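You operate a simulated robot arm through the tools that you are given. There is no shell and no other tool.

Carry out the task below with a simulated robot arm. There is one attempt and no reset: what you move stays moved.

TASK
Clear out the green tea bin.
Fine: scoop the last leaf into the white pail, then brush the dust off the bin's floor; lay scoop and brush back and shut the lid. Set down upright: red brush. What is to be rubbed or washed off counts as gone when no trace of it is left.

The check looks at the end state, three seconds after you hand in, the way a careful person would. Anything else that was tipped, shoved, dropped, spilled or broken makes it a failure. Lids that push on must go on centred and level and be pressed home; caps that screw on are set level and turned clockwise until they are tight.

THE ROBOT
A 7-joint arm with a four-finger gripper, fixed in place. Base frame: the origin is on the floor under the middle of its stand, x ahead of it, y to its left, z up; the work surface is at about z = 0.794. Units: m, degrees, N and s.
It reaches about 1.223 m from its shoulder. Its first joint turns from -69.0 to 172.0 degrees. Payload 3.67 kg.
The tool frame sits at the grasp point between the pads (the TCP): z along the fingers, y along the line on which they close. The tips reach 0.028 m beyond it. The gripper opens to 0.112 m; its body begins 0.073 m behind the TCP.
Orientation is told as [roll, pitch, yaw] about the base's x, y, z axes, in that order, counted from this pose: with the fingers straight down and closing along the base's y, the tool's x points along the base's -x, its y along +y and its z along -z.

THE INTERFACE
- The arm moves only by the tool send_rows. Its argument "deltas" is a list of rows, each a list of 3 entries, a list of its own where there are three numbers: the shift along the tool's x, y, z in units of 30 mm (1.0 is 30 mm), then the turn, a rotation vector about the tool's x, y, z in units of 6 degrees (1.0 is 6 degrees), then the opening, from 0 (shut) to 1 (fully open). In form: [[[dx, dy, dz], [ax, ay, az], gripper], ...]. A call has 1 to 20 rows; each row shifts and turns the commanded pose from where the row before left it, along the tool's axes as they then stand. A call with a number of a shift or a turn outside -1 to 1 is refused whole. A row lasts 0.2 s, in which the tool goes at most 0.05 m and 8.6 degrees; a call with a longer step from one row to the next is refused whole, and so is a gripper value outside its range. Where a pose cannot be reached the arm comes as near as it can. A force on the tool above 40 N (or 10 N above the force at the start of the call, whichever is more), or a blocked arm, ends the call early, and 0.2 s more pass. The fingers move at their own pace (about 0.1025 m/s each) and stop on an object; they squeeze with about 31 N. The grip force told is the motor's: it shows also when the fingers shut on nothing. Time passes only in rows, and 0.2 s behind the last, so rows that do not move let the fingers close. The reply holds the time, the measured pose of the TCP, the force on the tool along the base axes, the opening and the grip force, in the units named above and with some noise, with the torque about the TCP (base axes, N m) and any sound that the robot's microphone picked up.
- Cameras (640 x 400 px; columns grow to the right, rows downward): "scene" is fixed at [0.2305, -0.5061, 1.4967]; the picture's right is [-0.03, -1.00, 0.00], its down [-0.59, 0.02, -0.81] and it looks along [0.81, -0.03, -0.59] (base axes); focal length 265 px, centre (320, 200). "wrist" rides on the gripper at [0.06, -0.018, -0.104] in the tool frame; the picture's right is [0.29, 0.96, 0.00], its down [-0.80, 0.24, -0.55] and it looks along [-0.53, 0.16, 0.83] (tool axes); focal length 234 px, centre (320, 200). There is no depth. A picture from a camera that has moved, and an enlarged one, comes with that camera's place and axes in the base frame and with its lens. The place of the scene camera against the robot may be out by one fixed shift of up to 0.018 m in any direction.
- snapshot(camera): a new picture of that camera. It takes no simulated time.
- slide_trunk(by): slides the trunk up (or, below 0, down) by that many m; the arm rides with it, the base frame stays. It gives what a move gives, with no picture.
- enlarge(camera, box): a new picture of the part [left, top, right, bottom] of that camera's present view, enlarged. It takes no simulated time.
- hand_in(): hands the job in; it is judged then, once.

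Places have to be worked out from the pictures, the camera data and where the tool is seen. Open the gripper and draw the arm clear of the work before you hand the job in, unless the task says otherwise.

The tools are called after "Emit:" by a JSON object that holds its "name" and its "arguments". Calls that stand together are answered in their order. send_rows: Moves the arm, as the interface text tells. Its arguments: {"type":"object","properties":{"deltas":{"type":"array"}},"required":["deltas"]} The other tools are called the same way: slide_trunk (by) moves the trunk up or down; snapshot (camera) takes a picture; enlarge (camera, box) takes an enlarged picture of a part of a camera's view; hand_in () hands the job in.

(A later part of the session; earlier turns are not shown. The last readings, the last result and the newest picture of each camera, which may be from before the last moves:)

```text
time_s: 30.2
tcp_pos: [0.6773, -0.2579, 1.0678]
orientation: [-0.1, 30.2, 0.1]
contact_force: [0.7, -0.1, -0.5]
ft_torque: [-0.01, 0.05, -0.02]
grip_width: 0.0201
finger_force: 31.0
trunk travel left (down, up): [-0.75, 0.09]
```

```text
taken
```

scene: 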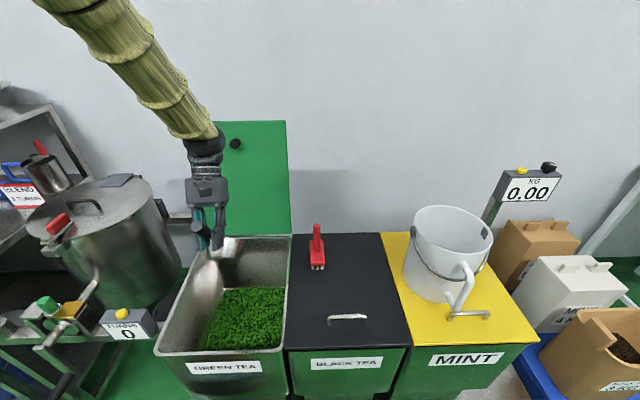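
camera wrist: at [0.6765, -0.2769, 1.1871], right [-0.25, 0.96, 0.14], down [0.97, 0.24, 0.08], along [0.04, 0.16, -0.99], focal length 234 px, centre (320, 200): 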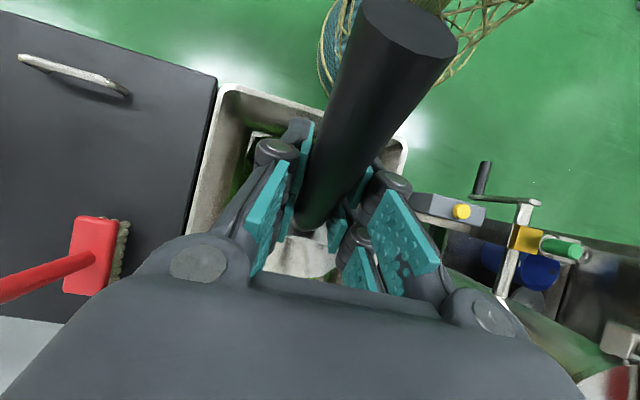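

The gripper leans 30° forward and the scoop points steeply down. I shift back to x ≈ 0.635 and lower the whole arm with the trunk by 0.30 m into the bin.

Emit:
{"name": "send_rows", "arguments": {"deltas": [[[0.606, 0, 0.35], [0, 0, 0], 0], [[0.606, 0, 0.35], [0, 0, 0], 0], [[0, 0, 0], [0, 0, 0], 0]]}}

Emit:
{"name": "slide_trunk", "arguments": {"by": -0.25}}

Emit:
{"name": "snapshot", "arguments": {"camera": "scene"}}

Emit:
{"name": "snapshot", "arguments": {"camera": "wrist"}}

```text
time_s: 31.0
tcp_pos: [0.6357, -0.258, 1.0687]
orientation: [0.0, 30.1, -0.1]
contact_force: [-0.1, 0.6, -0.6]
ft_torque: [0.01, 0.07, 0.03]
grip_width: 0.0201
finger_force: 30.9
trunk travel left (down, up): [-0.75, 0.09]
```

```text
time_s: 33.6
tcp_pos: [0.6355, -0.2569, 0.8192]
orientation: [0.0, 30.2, 0.0]
contact_force: [-0.3, -0.8, -0.9]
ft_torque: [0.01, 0.06, -0.03]
grip_width: 0.0203
finger_force: 30.5
trunk travel left (down, up): [-0.5, 0.34]
```

```text
taken
```

scene: 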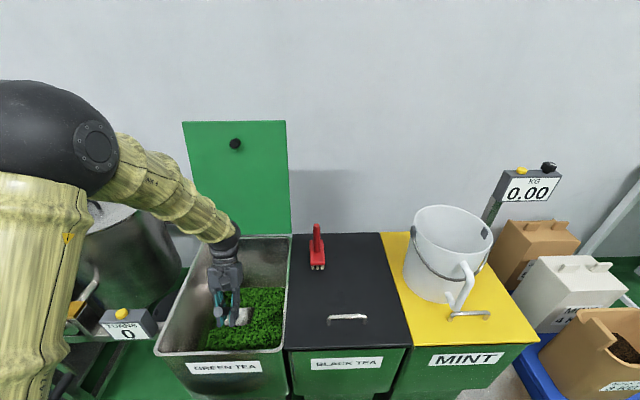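

```text
taken
camera wrist: at [0.6355, -0.2763, 0.937], right [-0.25, 0.96, 0.14], down [0.97, 0.24, 0.08], along [0.04, 0.16, -0.99], focal length 234 px, centre (320, 200)
```

wrist: 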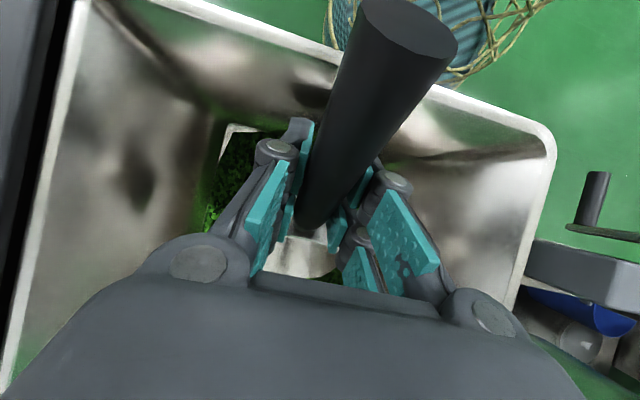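

The arm goes in cleanly from above with the elbow high. The lip should be near z 0.675 now; I lower another 0.12 m with the trunk and look closely.

Emit:
{"name": "slide_trunk", "arguments": {"by": -0.12}}

Emit:
{"name": "enlarge", "arguments": {"camera": "scene", "box": [140, 220, 300, 380]}}

Emit:
{"name": "snapshot", "arguments": {"camera": "scene"}}

```text
time_s: 35.1
tcp_pos: [0.6355, -0.257, 0.6989]
orientation: [0.1, 30.2, 0.1]
contact_force: [0.1, 0.8, -1.7]
ft_torque: [-0.02, 0.04, 0.0]
grip_width: 0.0201
finger_force: 30.5
trunk travel left (down, up): [-0.38, 0.46]
```

```text
2.50 times, centred on (220, 300) of scene
camera zoom: at [0.2305, -0.5061, 1.4967], right [-0.03, -1.0, 0.0], down [-0.59, 0.02, -0.81], along [0.81, -0.03, -0.59], focal length 662 px, centre (570, -50)
```

zoom: 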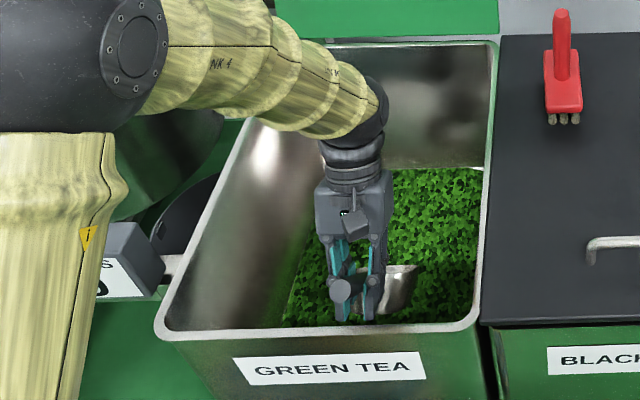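

```text
taken
```

scene: 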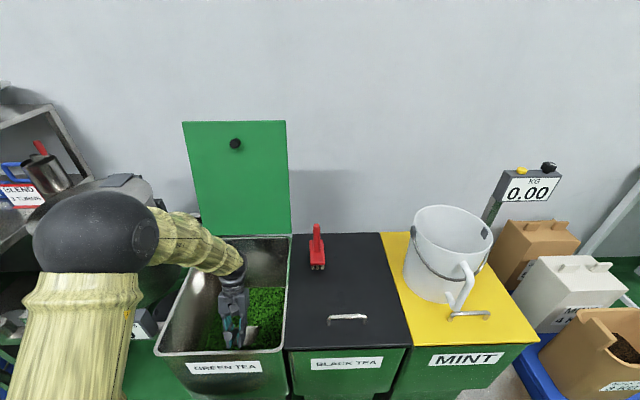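

Everything lines up with my geometry; the lip should be near z 0.555. I go down in smaller steps watching the force.

Emit:
{"name": "slide_trunk", "arguments": {"by": -0.025}}

Emit:
{"name": "enlarge", "arguments": {"camera": "scene", "box": [200, 270, 280, 350]}}

```text
time_s: 35.8
tcp_pos: [0.6361, -0.2575, 0.6733]
orientation: [0.0, 30.3, 0.0]
contact_force: [-0.1, 0.0, -0.9]
ft_torque: [-0.01, 0.05, -0.02]
grip_width: 0.0202
finger_force: 30.9
trunk travel left (down, up): [-0.355, 0.485]
```

```text
5.00 times, centred on (240, 310) of scene
camera zoom: at [0.2305, -0.5061, 1.4967], right [-0.03, -1.0, 0.0], down [-0.59, 0.02, -0.81], along [0.81, -0.03, -0.59], focal length 1324 px, centre (720, -350)
```

zoom: 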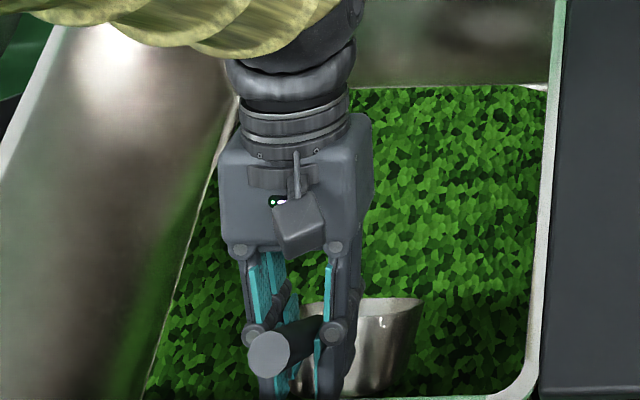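

No contact yet. I continue down 15 mm.

Emit:
{"name": "slide_trunk", "arguments": {"by": -0.015}}

Emit:
{"name": "enlarge", "arguments": {"camera": "scene", "box": [200, 270, 280, 350]}}

```text
time_s: 36.4
tcp_pos: [0.6353, -0.257, 0.6576]
orientation: [-0.1, 30.3, 0.0]
contact_force: [-0.4, 0.3, -2.5]
ft_torque: [-0.02, 0.05, 0.01]
grip_width: 0.0203
finger_force: 30.9
trunk travel left (down, up): [-0.34, 0.5]
```

```text
5.00 times, centred on (240, 310) of scene
camera zoom: at [0.2305, -0.5061, 1.4967], right [-0.03, -1.0, 0.0], down [-0.59, 0.02, -0.81], along [0.81, -0.03, -0.59], focal length 1324 px, centre (720, -350)
```

zoom: 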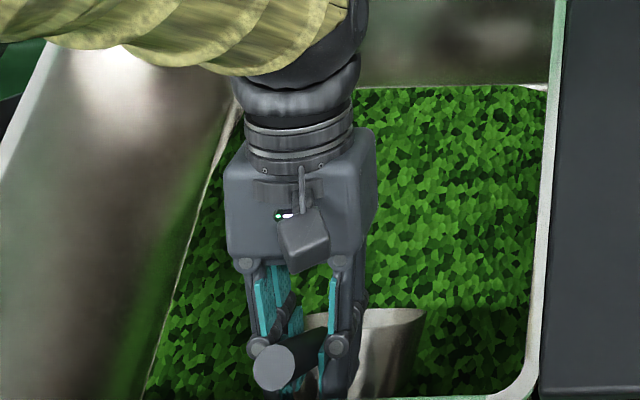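

Still only weight on the tool. I take 5 mm arm steps down.

Emit:
{"name": "send_rows", "arguments": {"deltas": [[[-0.083, 0, 0.144], [0, 0, 0], 0], [[0, 0, 0], [0, 0, 0], 0]]}}

Emit:
{"name": "send_rows", "arguments": {"deltas": [[[-0.083, 0, 0.144], [0, 0, 0], 0], [[0, 0, 0], [0, 0, 0], 0]]}}

Emit:
{"name": "send_rows", "arguments": {"deltas": [[[-0.083, 0, 0.144], [0, 0, 0], 0], [[0, 0, 0], [0, 0, 0], 0]]}}

Emit:
{"name": "enlarge", "arguments": {"camera": "scene", "box": [200, 270, 280, 350]}}

```text
time_s: 37.0
tcp_pos: [0.6371, -0.2582, 0.6525]
orientation: [0.0, 30.1, 0.0]
contact_force: [0.2, 0.2, -1.0]
ft_torque: [0.0, 0.03, 0.01]
grip_width: 0.0202
finger_force: 31.4
trunk travel left (down, up): [-0.34, 0.5]
```

```text
time_s: 37.6
tcp_pos: [0.6351, -0.2578, 0.6474]
orientation: [0.1, 30.2, 0.1]
contact_force: [-0.4, -0.8, -1.4]
ft_torque: [0.0, 0.07, 0.0]
grip_width: 0.0203
finger_force: 31.0
trunk travel left (down, up): [-0.34, 0.5]
```

```text
time_s: 38.2
tcp_pos: [0.6352, -0.258, 0.6437]
orientation: [-0.1, 30.2, 0.0]
contact_force: [0.0, -0.8, -2.2]
ft_torque: [0.0, 0.05, -0.03]
grip_width: 0.0201
finger_force: 30.3
trunk travel left (down, up): [-0.34, 0.5]
```

```text
5.00 times, centred on (240, 310) of scene
camera zoom: at [0.2305, -0.5061, 1.4967], right [-0.03, -1.0, 0.0], down [-0.59, 0.02, -0.81], along [0.81, -0.03, -0.59], focal length 1324 px, centre (720, -350)
```

zoom: 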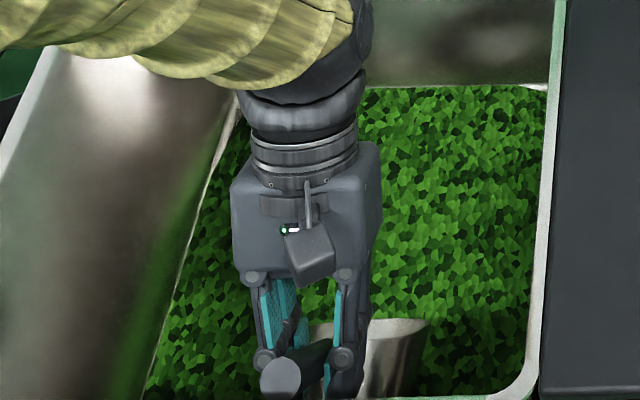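

Lip should now be near z 0.50 with no reaction force. I keep stepping down 5 mm.

Emit:
{"name": "send_rows", "arguments": {"deltas": [[[-0.083, 0, 0.144], [0, 0, 0], 0], [[0, 0, 0], [0, 0, 0], 0]]}}

Emit:
{"name": "send_rows", "arguments": {"deltas": [[[-0.083, 0, 0.144], [0, 0, 0], 0], [[0, 0, 0], [0, 0, 0], 0]]}}

Emit:
{"name": "send_rows", "arguments": {"deltas": [[[-0.083, 0, 0.144], [0, 0, 0], 0], [[0, 0, 0], [0, 0, 0], 0]]}}

Emit:
{"name": "snapshot", "arguments": {"camera": "wrist"}}

Emit:
{"name": "enlarge", "arguments": {"camera": "scene", "box": [200, 270, 280, 350]}}

```text
time_s: 38.8
tcp_pos: [0.6366, -0.2574, 0.6382]
orientation: [0.0, 30.3, 0.0]
contact_force: [-0.1, 0.3, -0.7]
ft_torque: [0.01, 0.05, 0.01]
grip_width: 0.0201
finger_force: 31.0
trunk travel left (down, up): [-0.34, 0.5]
```

```text
time_s: 39.4
tcp_pos: [0.6351, -0.2579, 0.6348]
orientation: [0.0, 30.2, 0.0]
contact_force: [-1.8, -0.4, 14.7]
ft_torque: [0.0, -0.46, -0.05]
grip_width: 0.0201
finger_force: 31.2
trunk travel left (down, up): [-0.34, 0.5]
```

```text
time_s: 40.0
tcp_pos: [0.6347, -0.2581, 0.6295]
orientation: [0.1, 30.2, 0.0]
contact_force: [-6.2, -1.8, 16.6]
ft_torque: [-0.04, -0.07, -0.02]
grip_width: 0.0204
finger_force: 31.0
trunk travel left (down, up): [-0.34, 0.5]
```

```text
taken
camera wrist: at [0.6347, -0.2762, 0.7487], right [-0.25, 0.96, 0.14], down [0.97, 0.24, 0.08], along [0.04, 0.16, -0.99], focal length 234 px, centre (320, 200)
```

wrist: 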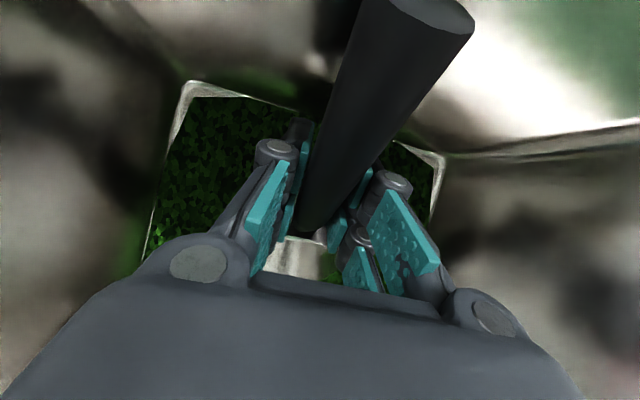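

```text
5.00 times, centred on (240, 310) of scene
camera zoom: at [0.2305, -0.5061, 1.4967], right [-0.03, -1.0, 0.0], down [-0.59, 0.02, -0.81], along [0.81, -0.03, -0.59], focal length 1324 px, centre (720, -350)
```

zoom: 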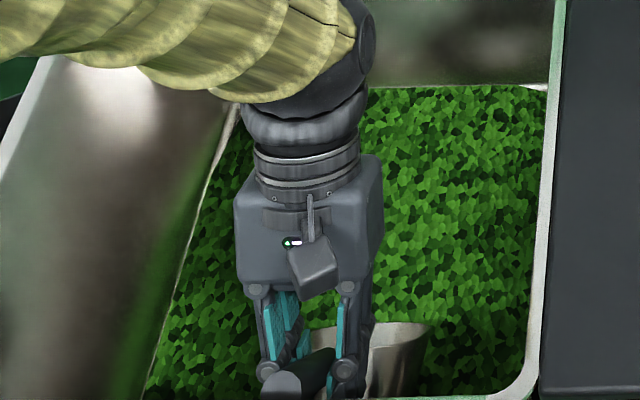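

Contact came at TCP z ≈ 0.636 (floor or packed leaf); the handle turned a few degrees in the grip at the second push. I back off 5 mm and then sweep forward slowly along the floor, watching the force.

Emit:
{"name": "send_rows", "arguments": {"deltas": [[[0.083, 0, -0.144], [0, 0, 0], 0], [[0, 0, 0], [0, 0, 0], 0]]}}

Emit:
{"name": "send_rows", "arguments": {"deltas": [[[-0.29, 0, -0.167], [0, 0, 0], 0], [[-0.29, 0, -0.167], [0, 0, 0], 0], [[-0.29, 0, -0.167], [0, 0, 0], 0]]}}

Emit:
{"name": "snapshot", "arguments": {"camera": "wrist"}}

Emit:
{"name": "enlarge", "arguments": {"camera": "scene", "box": [200, 270, 280, 350]}}

```text
time_s: 40.6
tcp_pos: [0.636, -0.2582, 0.6332]
orientation: [0.1, 30.2, 0.0]
contact_force: [0.2, 0.1, -1.3]
ft_torque: [-0.02, 0.05, -0.01]
grip_width: 0.0199
finger_force: 30.5
trunk travel left (down, up): [-0.34, 0.5]
```

```text
time_s: 41.4
tcp_pos: [0.6655, -0.2586, 0.6324]
orientation: [0.0, 30.4, -0.1]
contact_force: [-1.1, -0.7, -1.4]
ft_torque: [-0.01, 0.06, 0.0]
grip_width: 0.0204
finger_force: 31.4
trunk travel left (down, up): [-0.34, 0.5]
```

```text
taken
camera wrist: at [0.6661, -0.277, 0.752], right [-0.25, 0.96, 0.15], down [0.97, 0.24, 0.08], along [0.04, 0.16, -0.99], focal length 234 px, centre (320, 200)
```

wrist: 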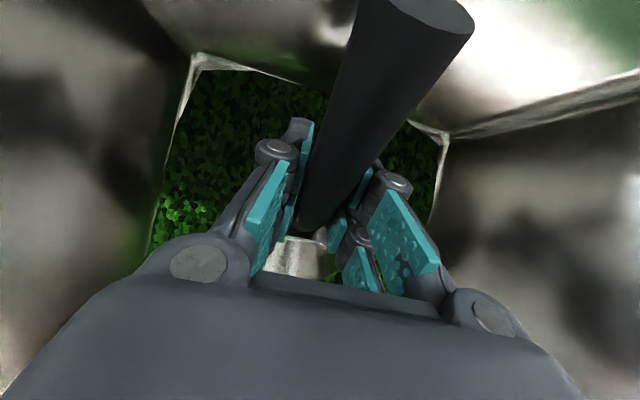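

```text
5.00 times, centred on (240, 310) of scene
camera zoom: at [0.2305, -0.5061, 1.4967], right [-0.03, -1.0, 0.0], down [-0.59, 0.02, -0.81], along [0.81, -0.03, -0.59], focal length 1324 px, centre (720, -350)
```

zoom: 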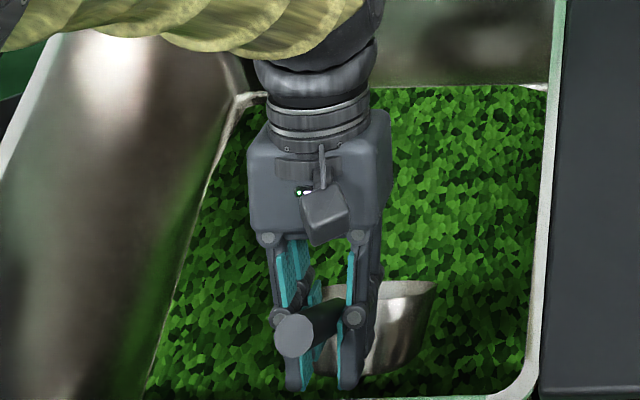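

Sweeping meets no resistance. I continue forward 9 cm and then level the bowl progressively while it stays near the floor.

Emit:
{"name": "send_rows", "arguments": {"deltas": [[[-0.577, 0, -0.333], [0, 0, 0], 0], [[-0.577, 0, -0.333], [0, 0, 0], 0], [[-0.577, 0, -0.333], [0, 0, 0], 0], [[-0.577, 0, -0.333], [0, 0, 0], 0], [[-0.138, 0, 0.24], [0, -0.97, 0], 0], [[-0.113, 0, 0.253], [0, -0.97, 0], 0], [[-0.086, 0, 0.263], [0, -0.97, 0], 0], [[-0.05, 0, 0.23], [0, -0.97, 0], 0], [[-0.02, 0, 0.23], [0, -0.97, 0], 0], [[0, 0, 0.2], [0, -0.97, 0], 0], [[0, 0, 0], [0, 0, 0], 0]]}}

Emit:
{"name": "snapshot", "arguments": {"camera": "wrist"}}

Emit:
{"name": "enlarge", "arguments": {"camera": "scene", "box": [180, 230, 300, 350]}}

```text
time_s: 43.8
tcp_pos: [0.7452, -0.2583, 0.5871]
orientation: [0.1, -4.8, -0.1]
contact_force: [-0.6, 1.2, -1.9]
ft_torque: [-0.02, 0.12, -0.03]
grip_width: 0.0201
finger_force: 31.1
trunk travel left (down, up): [-0.34, 0.5]
```

```text
taken
camera wrist: at [0.6762, -0.2767, 0.6857], right [-0.29, 0.96, -0.02], down [0.75, 0.24, 0.62], along [0.6, 0.16, -0.79], focal length 234 px, centre (320, 200)
```

wrist: 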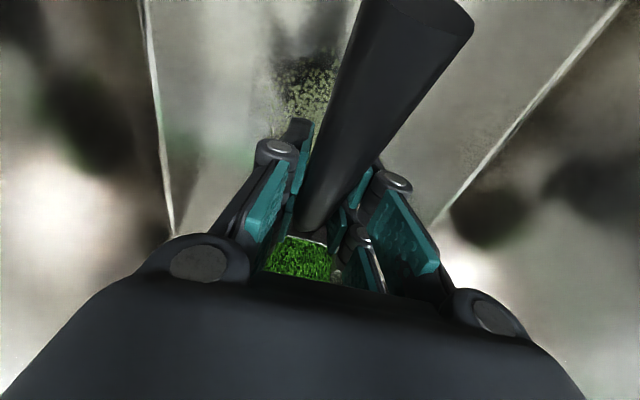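

```text
3.33 times, centred on (240, 290) of scene
camera zoom: at [0.2305, -0.5061, 1.4967], right [-0.03, -1.0, 0.0], down [-0.59, 0.02, -0.81], along [0.81, -0.03, -0.59], focal length 883 px, centre (587, -100)
```

zoom: 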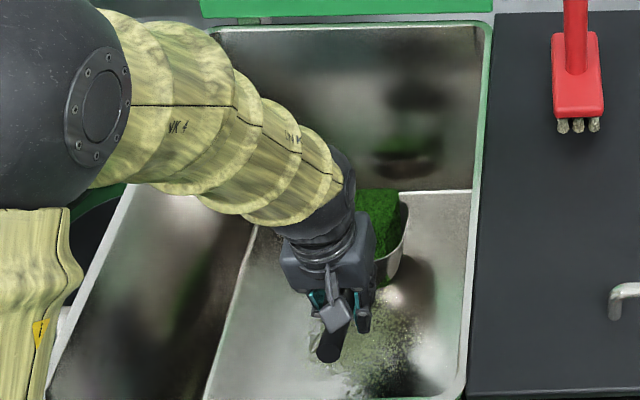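

All the leaf came up in one scoop: the bowl is full, and the floor shows only a dust patch in the middle. Now I level the scoop the remaining 20° while raising slowly inside the bin.

Emit:
{"name": "send_rows", "arguments": {"deltas": [[[-0.058, 0, -0.66], [0, -0.42, 0], 0], [[-0.087, 0, -0.66], [0, -0.42, 0], 0], [[-0.116, 0, -0.657], [0, -0.42, 0], 0], [[-0.145, 0, -0.65], [0, -0.42, 0], 0], [[-0.173, 0, -0.644], [0, -0.42, 0], 0], [[-0.2, 0, -0.636], [0, -0.42, 0], 0], [[-0.228, 0, -0.627], [0, -0.42, 0], 0], [[-0.255, 0, -0.616], [0, -0.42, 0], 0], [[0, 0, 0], [0, 0, 0], 0]]}}

Emit:
{"name": "enlarge", "arguments": {"camera": "scene", "box": [180, 210, 300, 330]}}

Emit:
{"name": "snapshot", "arguments": {"camera": "wrist"}}

```text
time_s: 45.8
tcp_pos: [0.7447, -0.2579, 0.7467]
orientation: [-0.1, -24.9, 0.1]
contact_force: [1.0, 0.1, -1.7]
ft_torque: [-0.03, 0.17, 0.03]
grip_width: 0.0202
finger_force: 31.4
trunk travel left (down, up): [-0.34, 0.5]
```

```text
3.33 times, centred on (240, 270) of scene
camera zoom: at [0.2305, -0.5061, 1.4967], right [-0.03, -1.0, 0.0], down [-0.59, 0.02, -0.81], along [0.81, -0.03, -0.59], focal length 883 px, centre (587, -33)
```

zoom: 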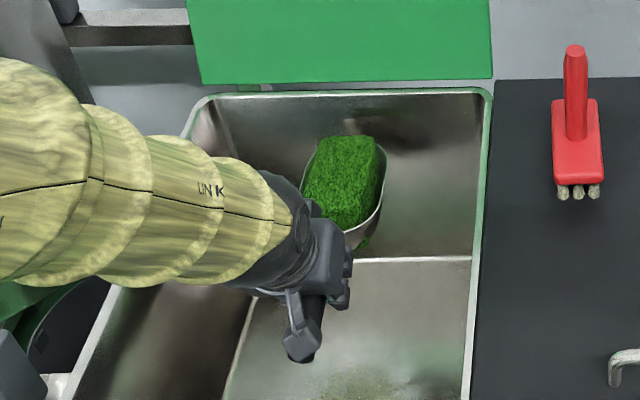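

```text
taken
camera wrist: at [0.6457, -0.2763, 0.815], right [-0.26, 0.96, -0.12], down [0.49, 0.24, 0.84], along [0.83, 0.16, -0.53], focal length 234 px, centre (320, 200)
```

wrist: 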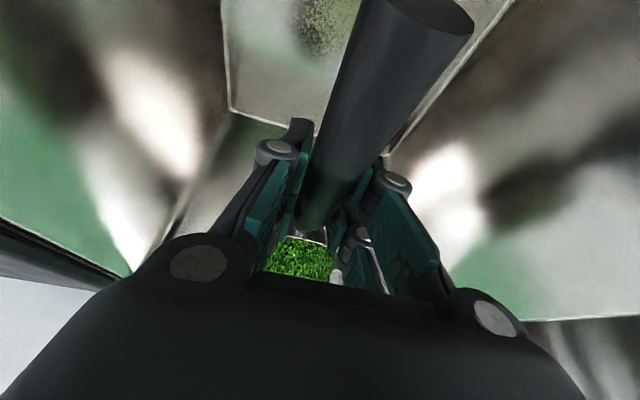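

The bowl is level and heaped full of leaf, and the floor shows only dust. I raise with the trunk by 0.15 m, then pull back from the lid and check.

Emit:
{"name": "slide_trunk", "arguments": {"by": 0.15}}

Emit:
{"name": "send_rows", "arguments": {"deltas": [[[0.3, 0, -0.14], [0, 0, 0], 0], [[0.6, 0, -0.28], [0, 0, 0], 0], [[0.6, 0, -0.28], [0, 0, 0], 0], [[0.3, 0, -0.14], [0, 0, 0], 0], [[0, 0, 0], [0, 0, 0], 0]]}}

Emit:
{"name": "slide_trunk", "arguments": {"by": 0.3}}

Emit:
{"name": "snapshot", "arguments": {"camera": "scene"}}

Emit:
{"name": "enlarge", "arguments": {"camera": "scene", "box": [150, 170, 310, 370]}}

```text
time_s: 47.6
tcp_pos: [0.745, -0.2587, 0.8967]
orientation: [0.0, -24.8, 0.0]
contact_force: [0.4, 0.0, -1.9]
ft_torque: [-0.01, 0.15, -0.04]
grip_width: 0.0199
finger_force: 30.7
trunk travel left (down, up): [-0.49, 0.35]
```

```text
time_s: 48.8
tcp_pos: [0.6839, -0.2587, 0.8963]
orientation: [-0.1, -25.0, 0.0]
contact_force: [-0.1, 0.1, -1.6]
ft_torque: [-0.01, 0.18, -0.03]
grip_width: 0.02
finger_force: 30.7
trunk travel left (down, up): [-0.49, 0.35]
```

```text
time_s: 51.8
tcp_pos: [0.6836, -0.2577, 1.1962]
orientation: [0.0, -24.7, 0.0]
contact_force: [-0.5, 0.9, -1.4]
ft_torque: [-0.02, 0.16, 0.02]
grip_width: 0.02
finger_force: 30.4
trunk travel left (down, up): [-0.79, 0.05]
```

```text
taken
```

scene: 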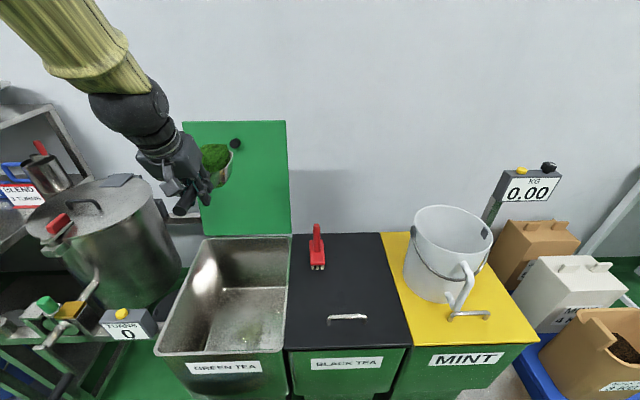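

```text
2.00 times, centred on (230, 270) of scene
camera zoom: at [0.2305, -0.5061, 1.4967], right [-0.03, -1.0, 0.0], down [-0.59, 0.02, -0.81], along [0.81, -0.03, -0.59], focal length 530 px, centre (500, 60)
```

zoom: 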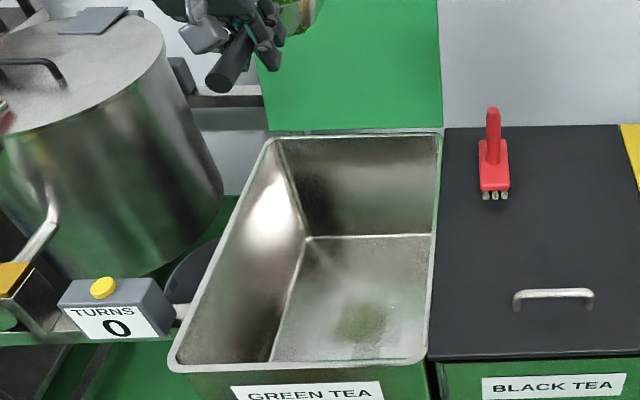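

The bin is empty except for one dust patch. I check how level the loaded scoop is before carrying it to the pail.

Emit:
{"name": "enlarge", "arguments": {"camera": "scene", "box": [130, 90, 270, 230]}}

Emit:
{"name": "enlarge", "arguments": {"camera": "scene", "box": [210, 280, 290, 360]}}

```text
2.86 times, centred on (200, 160) of scene
camera zoom: at [0.2305, -0.5061, 1.4967], right [-0.03, -1.0, 0.0], down [-0.59, 0.02, -0.81], along [0.81, -0.03, -0.59], focal length 757 px, centre (663, 314)
```

zoom: 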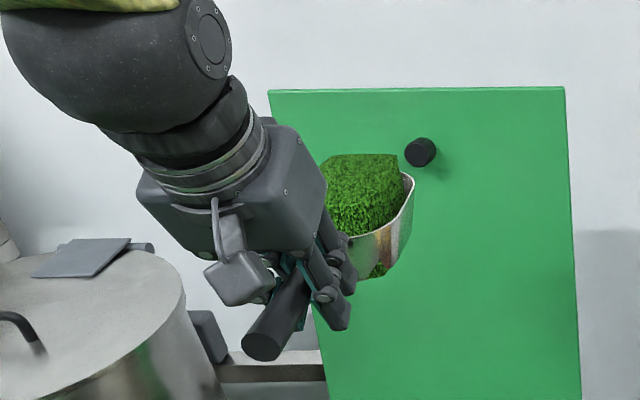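

```text
5.00 times, centred on (250, 320) of scene
camera zoom: at [0.2305, -0.5061, 1.4967], right [-0.03, -1.0, 0.0], down [-0.59, 0.02, -0.81], along [0.81, -0.03, -0.59], focal length 1324 px, centre (670, -400)
```

zoom: 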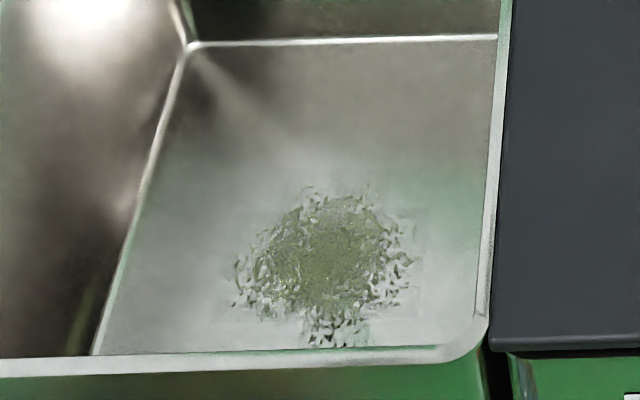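

The dust patch is round, about 7 cm radius around the bin centre. Now I carry the level scoop right toward the pail at z ≈ 1.2, at moderate speed.

Emit:
{"name": "send_rows", "arguments": {"deltas": [[[0.04, -0.4, -0.02], [0, 0, 0], 0], [[0.08, -0.7, -0.037], [0, 0, 0], 0], [[0.08, -0.9, -0.037], [0, 0, 0], 0], [[0.08, -0.9, -0.037], [0, 0, 0], 0], [[0.08, -0.9, -0.037], [0, 0, 0], 0], [[0.08, -0.9, -0.037], [0, 0, 0], 0], [[0.08, -0.9, -0.037], [0, 0, 0], 0], [[0.08, -0.9, -0.037], [0, 0, 0], 0], [[0.08, -0.9, -0.037], [0, 0, 0], 0], [[0.08, -0.9, -0.037], [0, 0, 0], 0], [[0.08, -0.9, -0.037], [0, 0, 0], 0], [[0.08, -0.7, -0.037], [0, 0, 0], 0], [[0.04, -0.4, -0.02], [0, 0, 0], 0], [[0, 0, 0], [0, 0, 0], 0]]}}

Emit:
{"name": "snapshot", "arguments": {"camera": "scene"}}

Emit:
{"name": "snapshot", "arguments": {"camera": "wrist"}}

```text
time_s: 54.8
tcp_pos: [0.6515, -0.5677, 1.1979]
orientation: [0.0, -24.8, 0.0]
contact_force: [-0.1, 0.4, -1.1]
ft_torque: [0.0, 0.12, 0.0]
grip_width: 0.0198
finger_force: 31.3
trunk travel left (down, up): [-0.79, 0.05]
```

```text
taken
```

scene: 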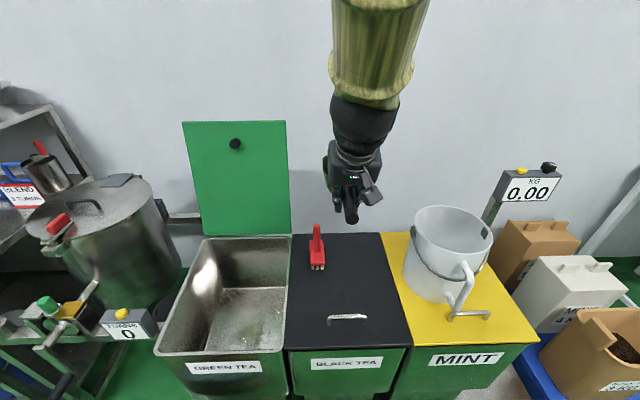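

```text
taken
camera wrist: at [0.5534, -0.5857, 1.2652], right [-0.26, 0.96, -0.12], down [0.49, 0.24, 0.84], along [0.83, 0.16, -0.53], focal length 234 px, centre (320, 200)
```

wrist: 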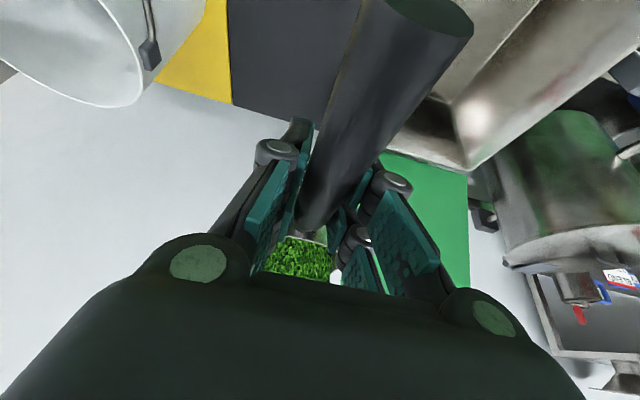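

Leaf is still in the bowl. I continue to the pail.

Emit:
{"name": "send_rows", "arguments": {"deltas": [[[0.03, -0.4, -0.015], [0, 0, 0], 0], [[0.06, -0.7, -0.028], [0, 0, 0], 0], [[0.06, -0.9, -0.028], [0, 0, 0], 0], [[0.06, -0.9, -0.028], [0, 0, 0], 0], [[0.06, -0.9, -0.028], [0, 0, 0], 0], [[0.06, -0.9, -0.028], [0, 0, 0], 0], [[0.06, -0.9, -0.028], [0, 0, 0], 0], [[0.06, -0.9, -0.028], [0, 0, 0], 0], [[0.06, -0.9, -0.028], [0, 0, 0], 0], [[0.06, -0.9, -0.028], [0, 0, 0], 0], [[0.06, -0.9, -0.028], [0, 0, 0], 0], [[0.06, -0.7, -0.028], [0, 0, 0], 0], [[0.03, -0.5, -0.015], [0, 0, 0], 0], [[0, 0, 0], [0, 0, 0], 0]]}}

Emit:
{"name": "snapshot", "arguments": {"camera": "scene"}}

Emit:
{"name": "snapshot", "arguments": {"camera": "wrist"}}

```text
time_s: 57.8
tcp_pos: [0.6276, -0.8889, 1.1934]
orientation: [0.5, -24.8, -0.2]
contact_force: [0.4, 0.2, -1.6]
ft_torque: [-0.08, 0.09, -0.02]
grip_width: 0.0204
finger_force: 31.0
trunk travel left (down, up): [-0.79, 0.05]
```

```text
taken
```

scene: 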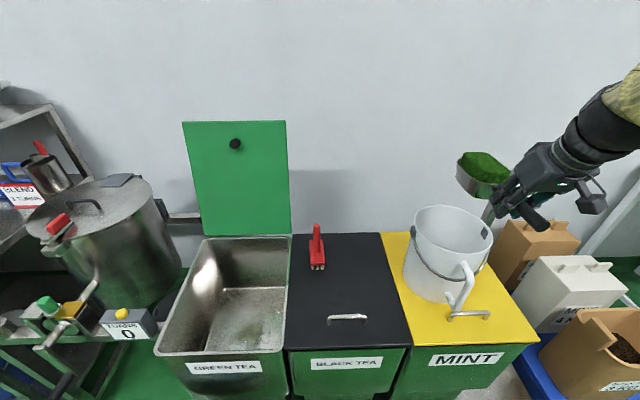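

```text
taken
camera wrist: at [0.5286, -0.9078, 1.2606], right [-0.26, 0.96, -0.11], down [0.49, 0.23, 0.84], along [0.83, 0.16, -0.53], focal length 234 px, centre (320, 200)
```

wrist: 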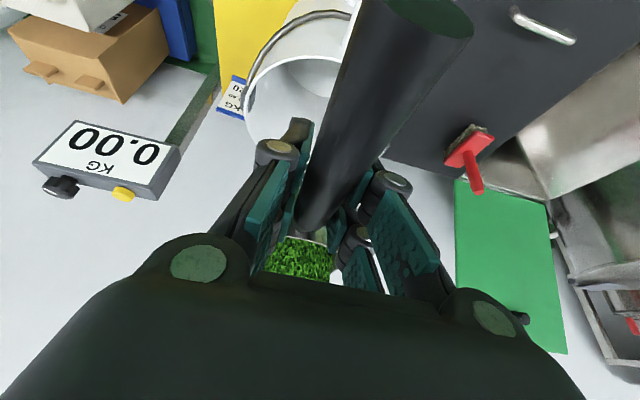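

The bowl is over the pail centre (bowl ≈ x 0.74, y -0.89). I lower 4 cm and start rolling the scoop about its own axis toward the left (gripper side swinging toward the robot), first about 40°.

Emit:
{"name": "send_rows", "arguments": {"deltas": [[[0.28, 0.05, 0.6], [0, 0, 0], 0], [[0.28, 0.05, 0.6], [0, 0, 0], 0], [[0, 0, 0], [0.906, 0, -0.423], 0], [[0, 0, 0], [0.906, 0, -0.423], 0], [[0, 0, 0], [0.906, 0, -0.423], 0], [[0, 0, 0], [0.906, 0, -0.423], 0], [[0, 0, 0], [0, 0, 0], 0]]}}

Emit:
{"name": "snapshot", "arguments": {"camera": "scene"}}

Emit:
{"name": "enlarge", "arguments": {"camera": "scene", "box": [400, 120, 600, 320]}}

```text
time_s: 59.4
tcp_pos: [0.6266, -0.8614, 1.169]
orientation: [-27.1, -22.4, 11.1]
contact_force: [1.1, -0.4, -2.2]
ft_torque: [0.0, 0.24, -0.02]
grip_width: 0.0202
finger_force: 30.7
trunk travel left (down, up): [-0.79, 0.05]
```

```text
taken
```

scene: 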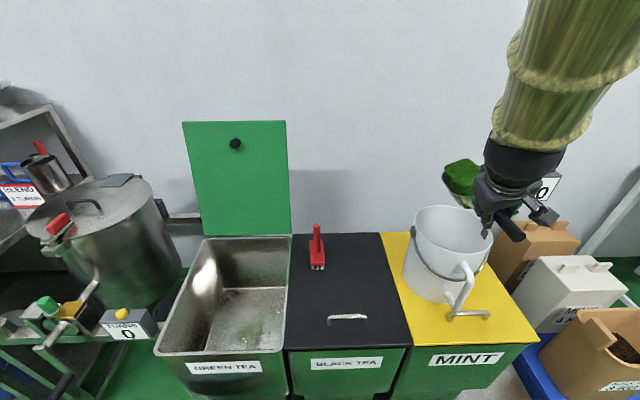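

```text
2.00 times, centred on (500, 220) of scene
camera zoom: at [0.2305, -0.5061, 1.4967], right [-0.03, -1.0, 0.0], down [-0.59, 0.02, -0.81], along [0.81, -0.03, -0.59], focal length 530 px, centre (-40, 160)
```

zoom: 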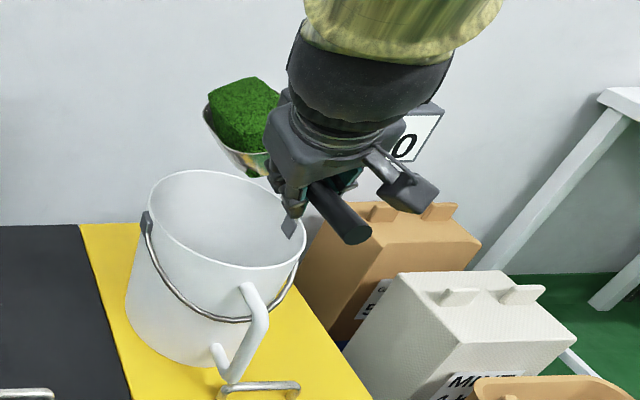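

The leaf block is still held; the arm lags a bit (TCP y -0.861). I let it settle and re-read the pose.

Emit:
{"name": "send_rows", "arguments": {"deltas": [[[0, 0, 0], [0, 0, 0], 0], [[0, 0, 0], [0, 0, 0], 0]]}}

Emit:
{"name": "snapshot", "arguments": {"camera": "wrist"}}

```text
time_s: 60.0
tcp_pos: [0.6271, -0.8918, 1.1505]
orientation: [-25.6, -22.8, 10.5]
contact_force: [-0.2, 1.0, -0.6]
ft_torque: [0.0, 0.09, -0.02]
grip_width: 0.02
finger_force: 31.1
trunk travel left (down, up): [-0.79, 0.05]
```

```text
taken
camera wrist: at [0.5284, -0.8814, 1.2191], right [-0.26, 0.83, -0.49], down [0.49, 0.55, 0.67], along [0.83, -0.06, -0.55], focal length 234 px, centre (320, 200)
```

wrist: 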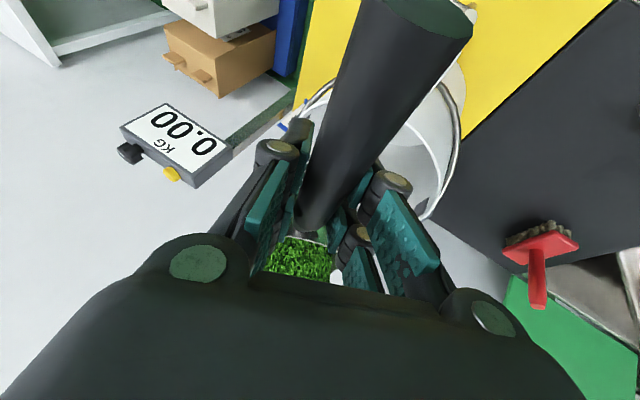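

Settled at (0.627, -0.892, 1.15), as wanted. I continue the roll to about 60°, with settling rows in between.

Emit:
{"name": "send_rows", "arguments": {"deltas": [[[0, 0, 0], [0.906, 0, -0.423], 0], [[0, 0, 0], [0.906, 0, -0.423], 0], [[0, 0, 0], [0.906, 0, -0.423], 0], [[0, 0, 0], [0.906, 0, -0.423], 0], [[0, 0, 0], [0.906, 0, -0.423], 0], [[0, 0, 0], [0.906, 0, -0.423], 0], [[0, 0, 0], [0, 0, 0], 0], [[0, 0, 0], [0, 0, 0], 0]]}}

Emit:
{"name": "snapshot", "arguments": {"camera": "scene"}}

Emit:
{"name": "enlarge", "arguments": {"camera": "scene", "box": [400, 120, 600, 320]}}

Emit:
{"name": "snapshot", "arguments": {"camera": "wrist"}}

```text
time_s: 61.8
tcp_pos: [0.6281, -0.8757, 1.1587]
orientation: [-62.4, -12.0, 22.0]
contact_force: [0.3, 0.1, -0.9]
ft_torque: [0.02, 0.13, -0.01]
grip_width: 0.0204
finger_force: 31.3
trunk travel left (down, up): [-0.79, 0.05]
```

```text
taken
```

scene: 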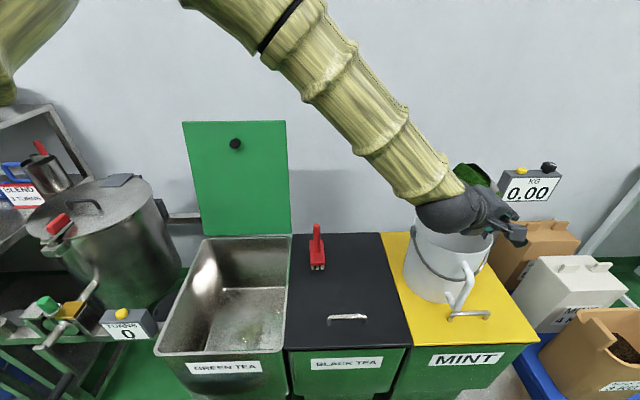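

```text
2.00 times, centred on (500, 220) of scene
camera zoom: at [0.2305, -0.5061, 1.4967], right [-0.03, -1.0, 0.0], down [-0.59, 0.02, -0.81], along [0.81, -0.03, -0.59], focal length 530 px, centre (-40, 160)
```

zoom: 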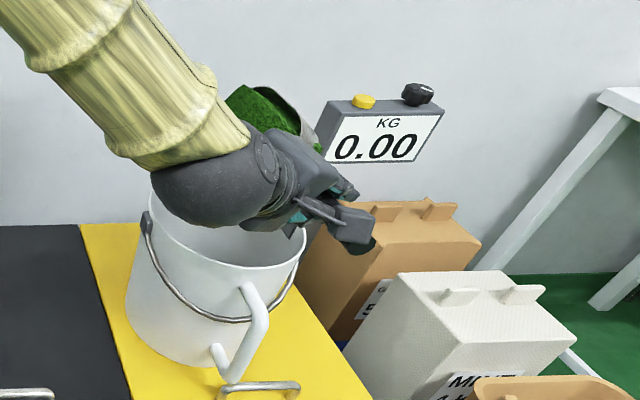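

```text
taken
camera wrist: at [0.5299, -0.8259, 1.2068], right [-0.26, 0.37, -0.89], down [0.49, 0.85, 0.21], along [0.83, -0.38, -0.41], focal length 234 px, centre (320, 200)
```

wrist: 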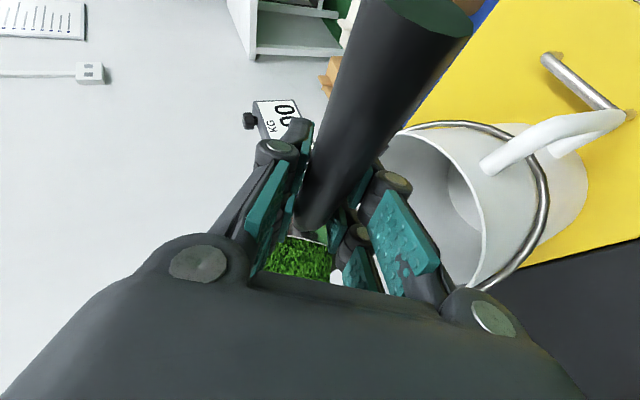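

At about 60° roll the leaf still sits in the bowl, over the pail. I continue rolling to 90° and let it settle.

Emit:
{"name": "send_rows", "arguments": {"deltas": [[[0, 0, 0], [0.906, 0, -0.423], 0], [[0, 0, 0], [0.906, 0, -0.423], 0], [[0, 0, 0], [0.906, 0, -0.423], 0], [[0, 0, 0], [0.906, 0, -0.423], 0], [[0, 0, 0], [0.906, 0, -0.423], 0], [[0, 0, 0], [0, 0, 0], 0], [[0, 0, 0], [0, 0, 0], 0], [[0, 0, 0], [0, 0, 0], 0]]}}

Emit:
{"name": "enlarge", "arguments": {"camera": "scene", "box": [400, 120, 600, 320]}}

Emit:
{"name": "snapshot", "arguments": {"camera": "wrist"}}

```text
time_s: 63.6
tcp_pos: [0.6291, -0.8776, 1.1558]
orientation: [-89.9, 0.1, 25.0]
contact_force: [-0.5, -0.4, -1.1]
ft_torque: [0.01, 0.18, 0.03]
grip_width: 0.0201
finger_force: 30.7
trunk travel left (down, up): [-0.79, 0.05]
```

```text
2.00 times, centred on (500, 220) of scene
camera zoom: at [0.2305, -0.5061, 1.4967], right [-0.03, -1.0, 0.0], down [-0.59, 0.02, -0.81], along [0.81, -0.03, -0.59], focal length 530 px, centre (-40, 160)
```

zoom: 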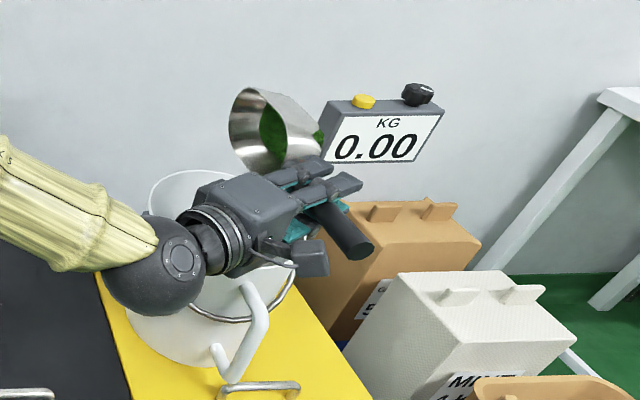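

```text
taken
camera wrist: at [0.5294, -0.8098, 1.1724], right [-0.26, -0.12, -0.96], down [0.49, 0.84, -0.24], along [0.83, -0.53, -0.16], focal length 234 px, centre (320, 200)
```

wrist: 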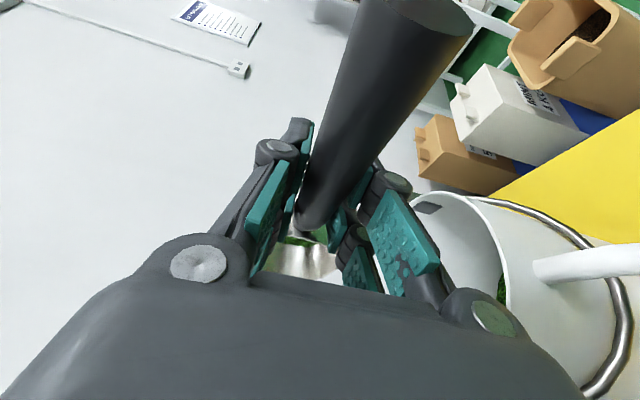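

The leaf is pouring: most has gone, some still sits in the bowl and green shows in the pail. I roll further to about 120° to empty it.

Emit:
{"name": "send_rows", "arguments": {"deltas": [[[0, 0, 0], [0.906, 0, -0.423], 0], [[0, 0, 0], [0.906, 0, -0.423], 0], [[0, 0, 0], [0.906, 0, -0.423], 0], [[0, 0, 0], [0.906, 0, -0.423], 0], [[0, 0, 0], [0.906, 0, -0.423], 0], [[0, 0, 0], [0, 0, 0], 0], [[0, 0, 0], [0, 0, 0], 0], [[0, 0, 0], [0, 0, 0], 0]]}}

Emit:
{"name": "enlarge", "arguments": {"camera": "scene", "box": [400, 120, 600, 320]}}

Emit:
{"name": "snapshot", "arguments": {"camera": "wrist"}}

```text
time_s: 65.4
tcp_pos: [0.63, -0.8772, 1.1562]
orientation: [-117.7, 12.4, 22.0]
contact_force: [0.8, -0.9, -1.2]
ft_torque: [0.0, 0.13, 0.01]
grip_width: 0.0203
finger_force: 30.6
trunk travel left (down, up): [-0.79, 0.05]
```

```text
2.00 times, centred on (500, 220) of scene
camera zoom: at [0.2305, -0.5061, 1.4967], right [-0.03, -1.0, 0.0], down [-0.59, 0.02, -0.81], along [0.81, -0.03, -0.59], focal length 530 px, centre (-40, 160)
```

zoom: 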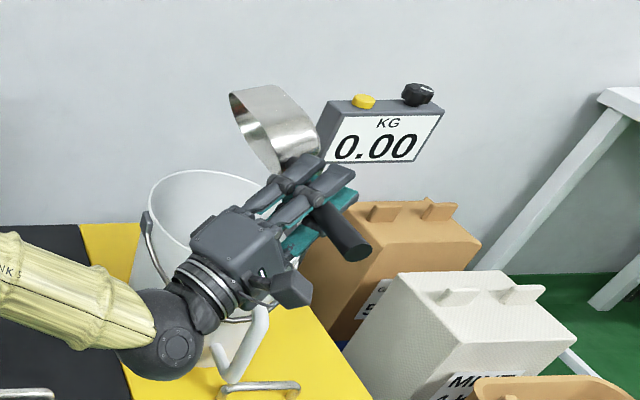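

```text
taken
camera wrist: at [0.5297, -0.8086, 1.1368], right [-0.26, -0.58, -0.77], down [0.49, 0.61, -0.63], along [0.83, -0.54, 0.12], focal length 234 px, centre (320, 200)
```

wrist: 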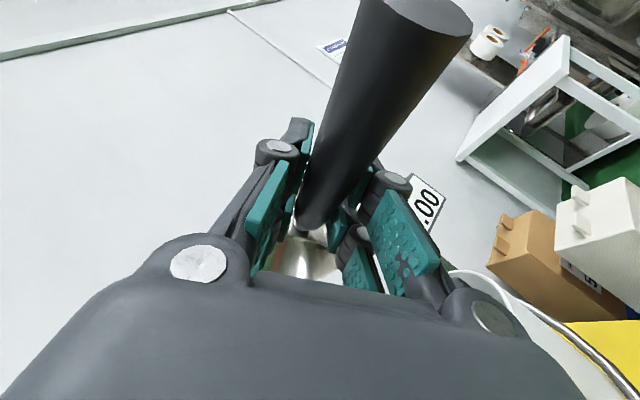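

The bowl is empty now. I roll back level in two stages.

Emit:
{"name": "send_rows", "arguments": {"deltas": [[[0, 0, 0], [-0.906, 0, 0.423], 0], [[0, 0, 0], [-0.906, 0, 0.423], 0], [[0, 0, 0], [-0.906, 0, 0.423], 0], [[0, 0, 0], [-0.906, 0, 0.423], 0], [[0, 0, 0], [-0.906, 0, 0.423], 0], [[0, 0, 0], [-0.906, 0, 0.423], 0], [[0, 0, 0], [-0.906, 0, 0.423], 0], [[0, 0, 0], [-0.906, 0, 0.423], 0], [[0, 0, 0], [-0.906, 0, 0.423], 0], [[0, 0, 0], [-0.906, 0, 0.423], 0], [[0, 0, 0], [0, 0, 0], 0], [[0, 0, 0], [0, 0, 0], 0]]}}

Emit:
{"name": "send_rows", "arguments": {"deltas": [[[0, 0, 0], [-0.906, 0, 0.423], 0], [[0, 0, 0], [-0.906, 0, 0.423], 0], [[0, 0, 0], [-0.906, 0, 0.423], 0], [[0, 0, 0], [-0.906, 0, 0.423], 0], [[0, 0, 0], [-0.906, 0, 0.423], 0], [[0, 0, 0], [-0.906, 0, 0.423], 0], [[0, 0, 0], [-0.906, 0, 0.423], 0], [[0, 0, 0], [-0.906, 0, 0.423], 0], [[0, 0, 0], [-0.906, 0, 0.423], 0], [[0, 0, 0], [-0.906, 0, 0.423], 0], [[0, 0, 0], [0, 0, 0], 0], [[0, 0, 0], [0, 0, 0], 0], [[0, 0, 0], [0, 0, 0], 0]]}}

Emit:
{"name": "snapshot", "arguments": {"camera": "scene"}}

Emit:
{"name": "snapshot", "arguments": {"camera": "wrist"}}

```text
time_s: 68.0
tcp_pos: [0.6275, -0.8767, 1.1564]
orientation: [-62.3, -12.0, 22.0]
contact_force: [-0.3, -0.9, -2.4]
ft_torque: [0.05, 0.13, 0.02]
grip_width: 0.0202
finger_force: 31.0
trunk travel left (down, up): [-0.79, 0.05]
```

```text
time_s: 70.8
tcp_pos: [0.6247, -0.8857, 1.1519]
orientation: [0.5, -24.8, -0.4]
contact_force: [0.0, 0.1, -0.9]
ft_torque: [-0.03, 0.09, 0.02]
grip_width: 0.0202
finger_force: 30.9
trunk travel left (down, up): [-0.79, 0.05]
```

```text
taken
```

scene: 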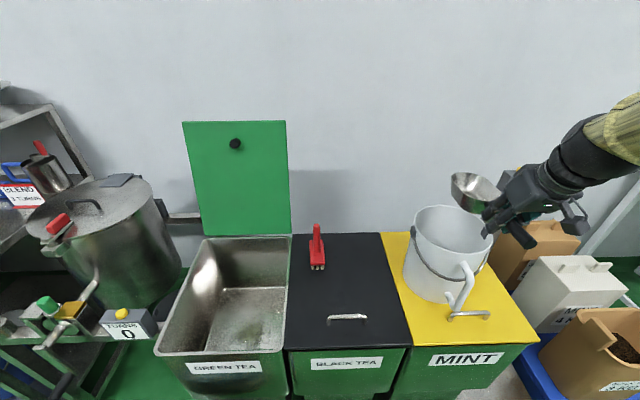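

```text
taken
camera wrist: at [0.5264, -0.904, 1.221], right [-0.26, 0.96, -0.12], down [0.49, 0.23, 0.84], along [0.83, 0.16, -0.53], focal length 234 px, centre (320, 200)
```

wrist: 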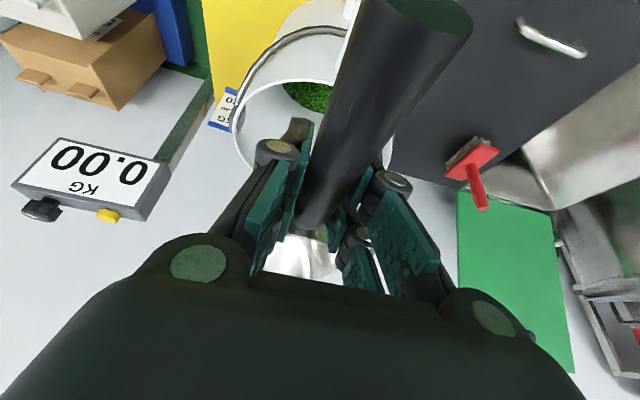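

Leaf is visible inside the pail and the scoop is back level. I zoom in to check for residue in the bowl and for any spill.

Emit:
{"name": "enlarge", "arguments": {"camera": "scene", "box": [400, 150, 560, 330]}}

Emit:
{"name": "enlarge", "arguments": {"camera": "scene", "box": [430, 160, 520, 250]}}

Emit:
{"name": "enlarge", "arguments": {"camera": "wrist", "box": [200, 0, 420, 180]}}

Emit:
{"name": "enlarge", "arguments": {"camera": "scene", "box": [190, 270, 290, 360]}}

```text
2.22 times, centred on (480, 240) of scene
camera zoom: at [0.2305, -0.5061, 1.4967], right [-0.03, -1.0, 0.0], down [-0.59, 0.02, -0.81], along [0.81, -0.03, -0.59], focal length 589 px, centre (-36, 111)
```

zoom: 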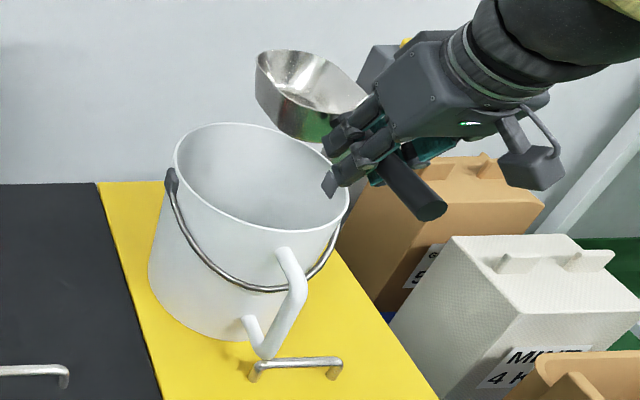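

```text
4.44 times, centred on (475, 205) of scene
camera zoom: at [0.2305, -0.5061, 1.4967], right [-0.03, -1.0, 0.0], down [-0.59, 0.02, -0.81], along [0.81, -0.03, -0.59], focal length 1177 px, centre (-369, 178)
```

zoom: 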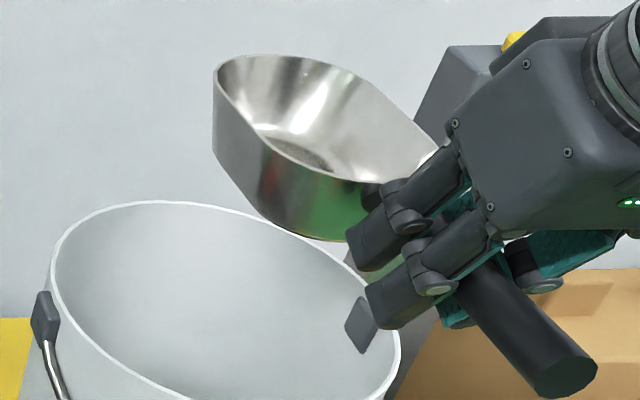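

```text
2.22 times, centred on (310, 90) of wrist
camera zoom: at [0.5264, -0.904, 1.221], right [-0.26, 0.96, -0.12], down [0.49, 0.23, 0.84], along [0.83, 0.16, -0.53], focal length 520 px, centre (342, 444)
```

zoom: 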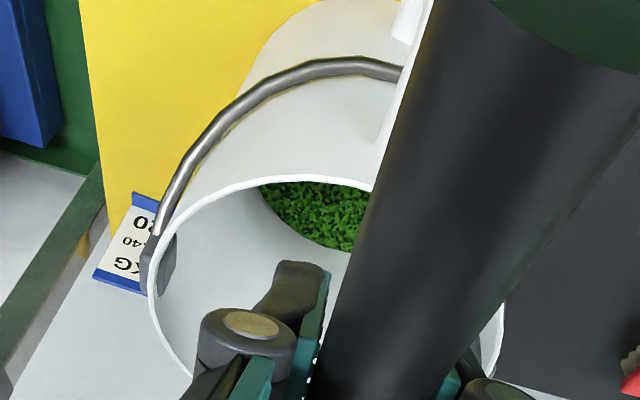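

```text
4.44 times, centred on (240, 315) of scene
camera zoom: at [0.2305, -0.5061, 1.4967], right [-0.03, -1.0, 0.0], down [-0.59, 0.02, -0.81], along [0.81, -0.03, -0.59], focal length 1177 px, centre (676, -311)
```

zoom: 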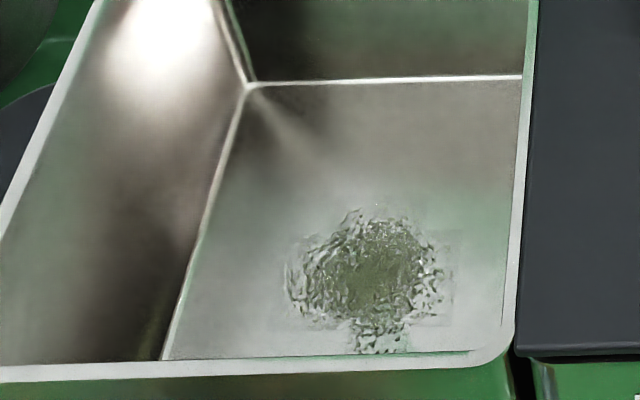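

The scoop is empty, nothing is spilled, and only the dust patch remains in the bin. Before laying the scoop back I check how the handle sits in the grip now, since it slid a little at floor contact.

Emit:
{"name": "enlarge", "arguments": {"camera": "wrist", "box": [340, 0, 500, 100]}}

Emit:
{"name": "enlarge", "arguments": {"camera": "wrist", "box": [240, 200, 400, 300]}}

```text
4.00 times, centred on (420, 50) of wrist
camera zoom: at [0.5264, -0.904, 1.221], right [-0.26, 0.96, -0.12], down [0.49, 0.23, 0.84], along [0.83, 0.16, -0.53], focal length 937 px, centre (-80, 800)
```

zoom: 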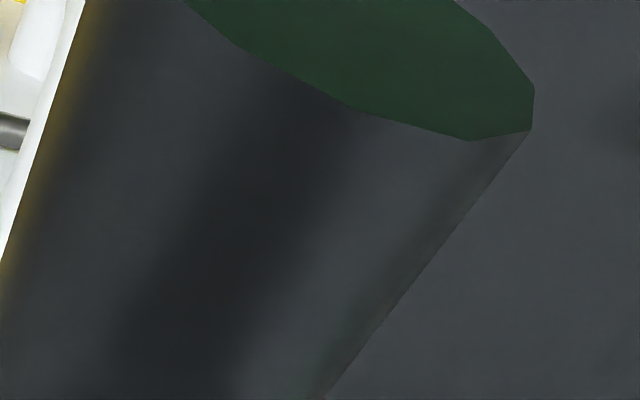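

```text
4.00 times, centred on (320, 250) of wrist
camera zoom: at [0.5264, -0.904, 1.221], right [-0.26, 0.96, -0.12], down [0.49, 0.23, 0.84], along [0.83, 0.16, -0.53], focal length 937 px, centre (320, 0)
```

zoom: 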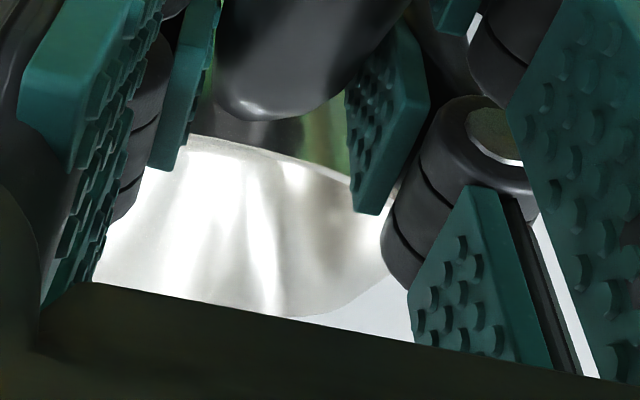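

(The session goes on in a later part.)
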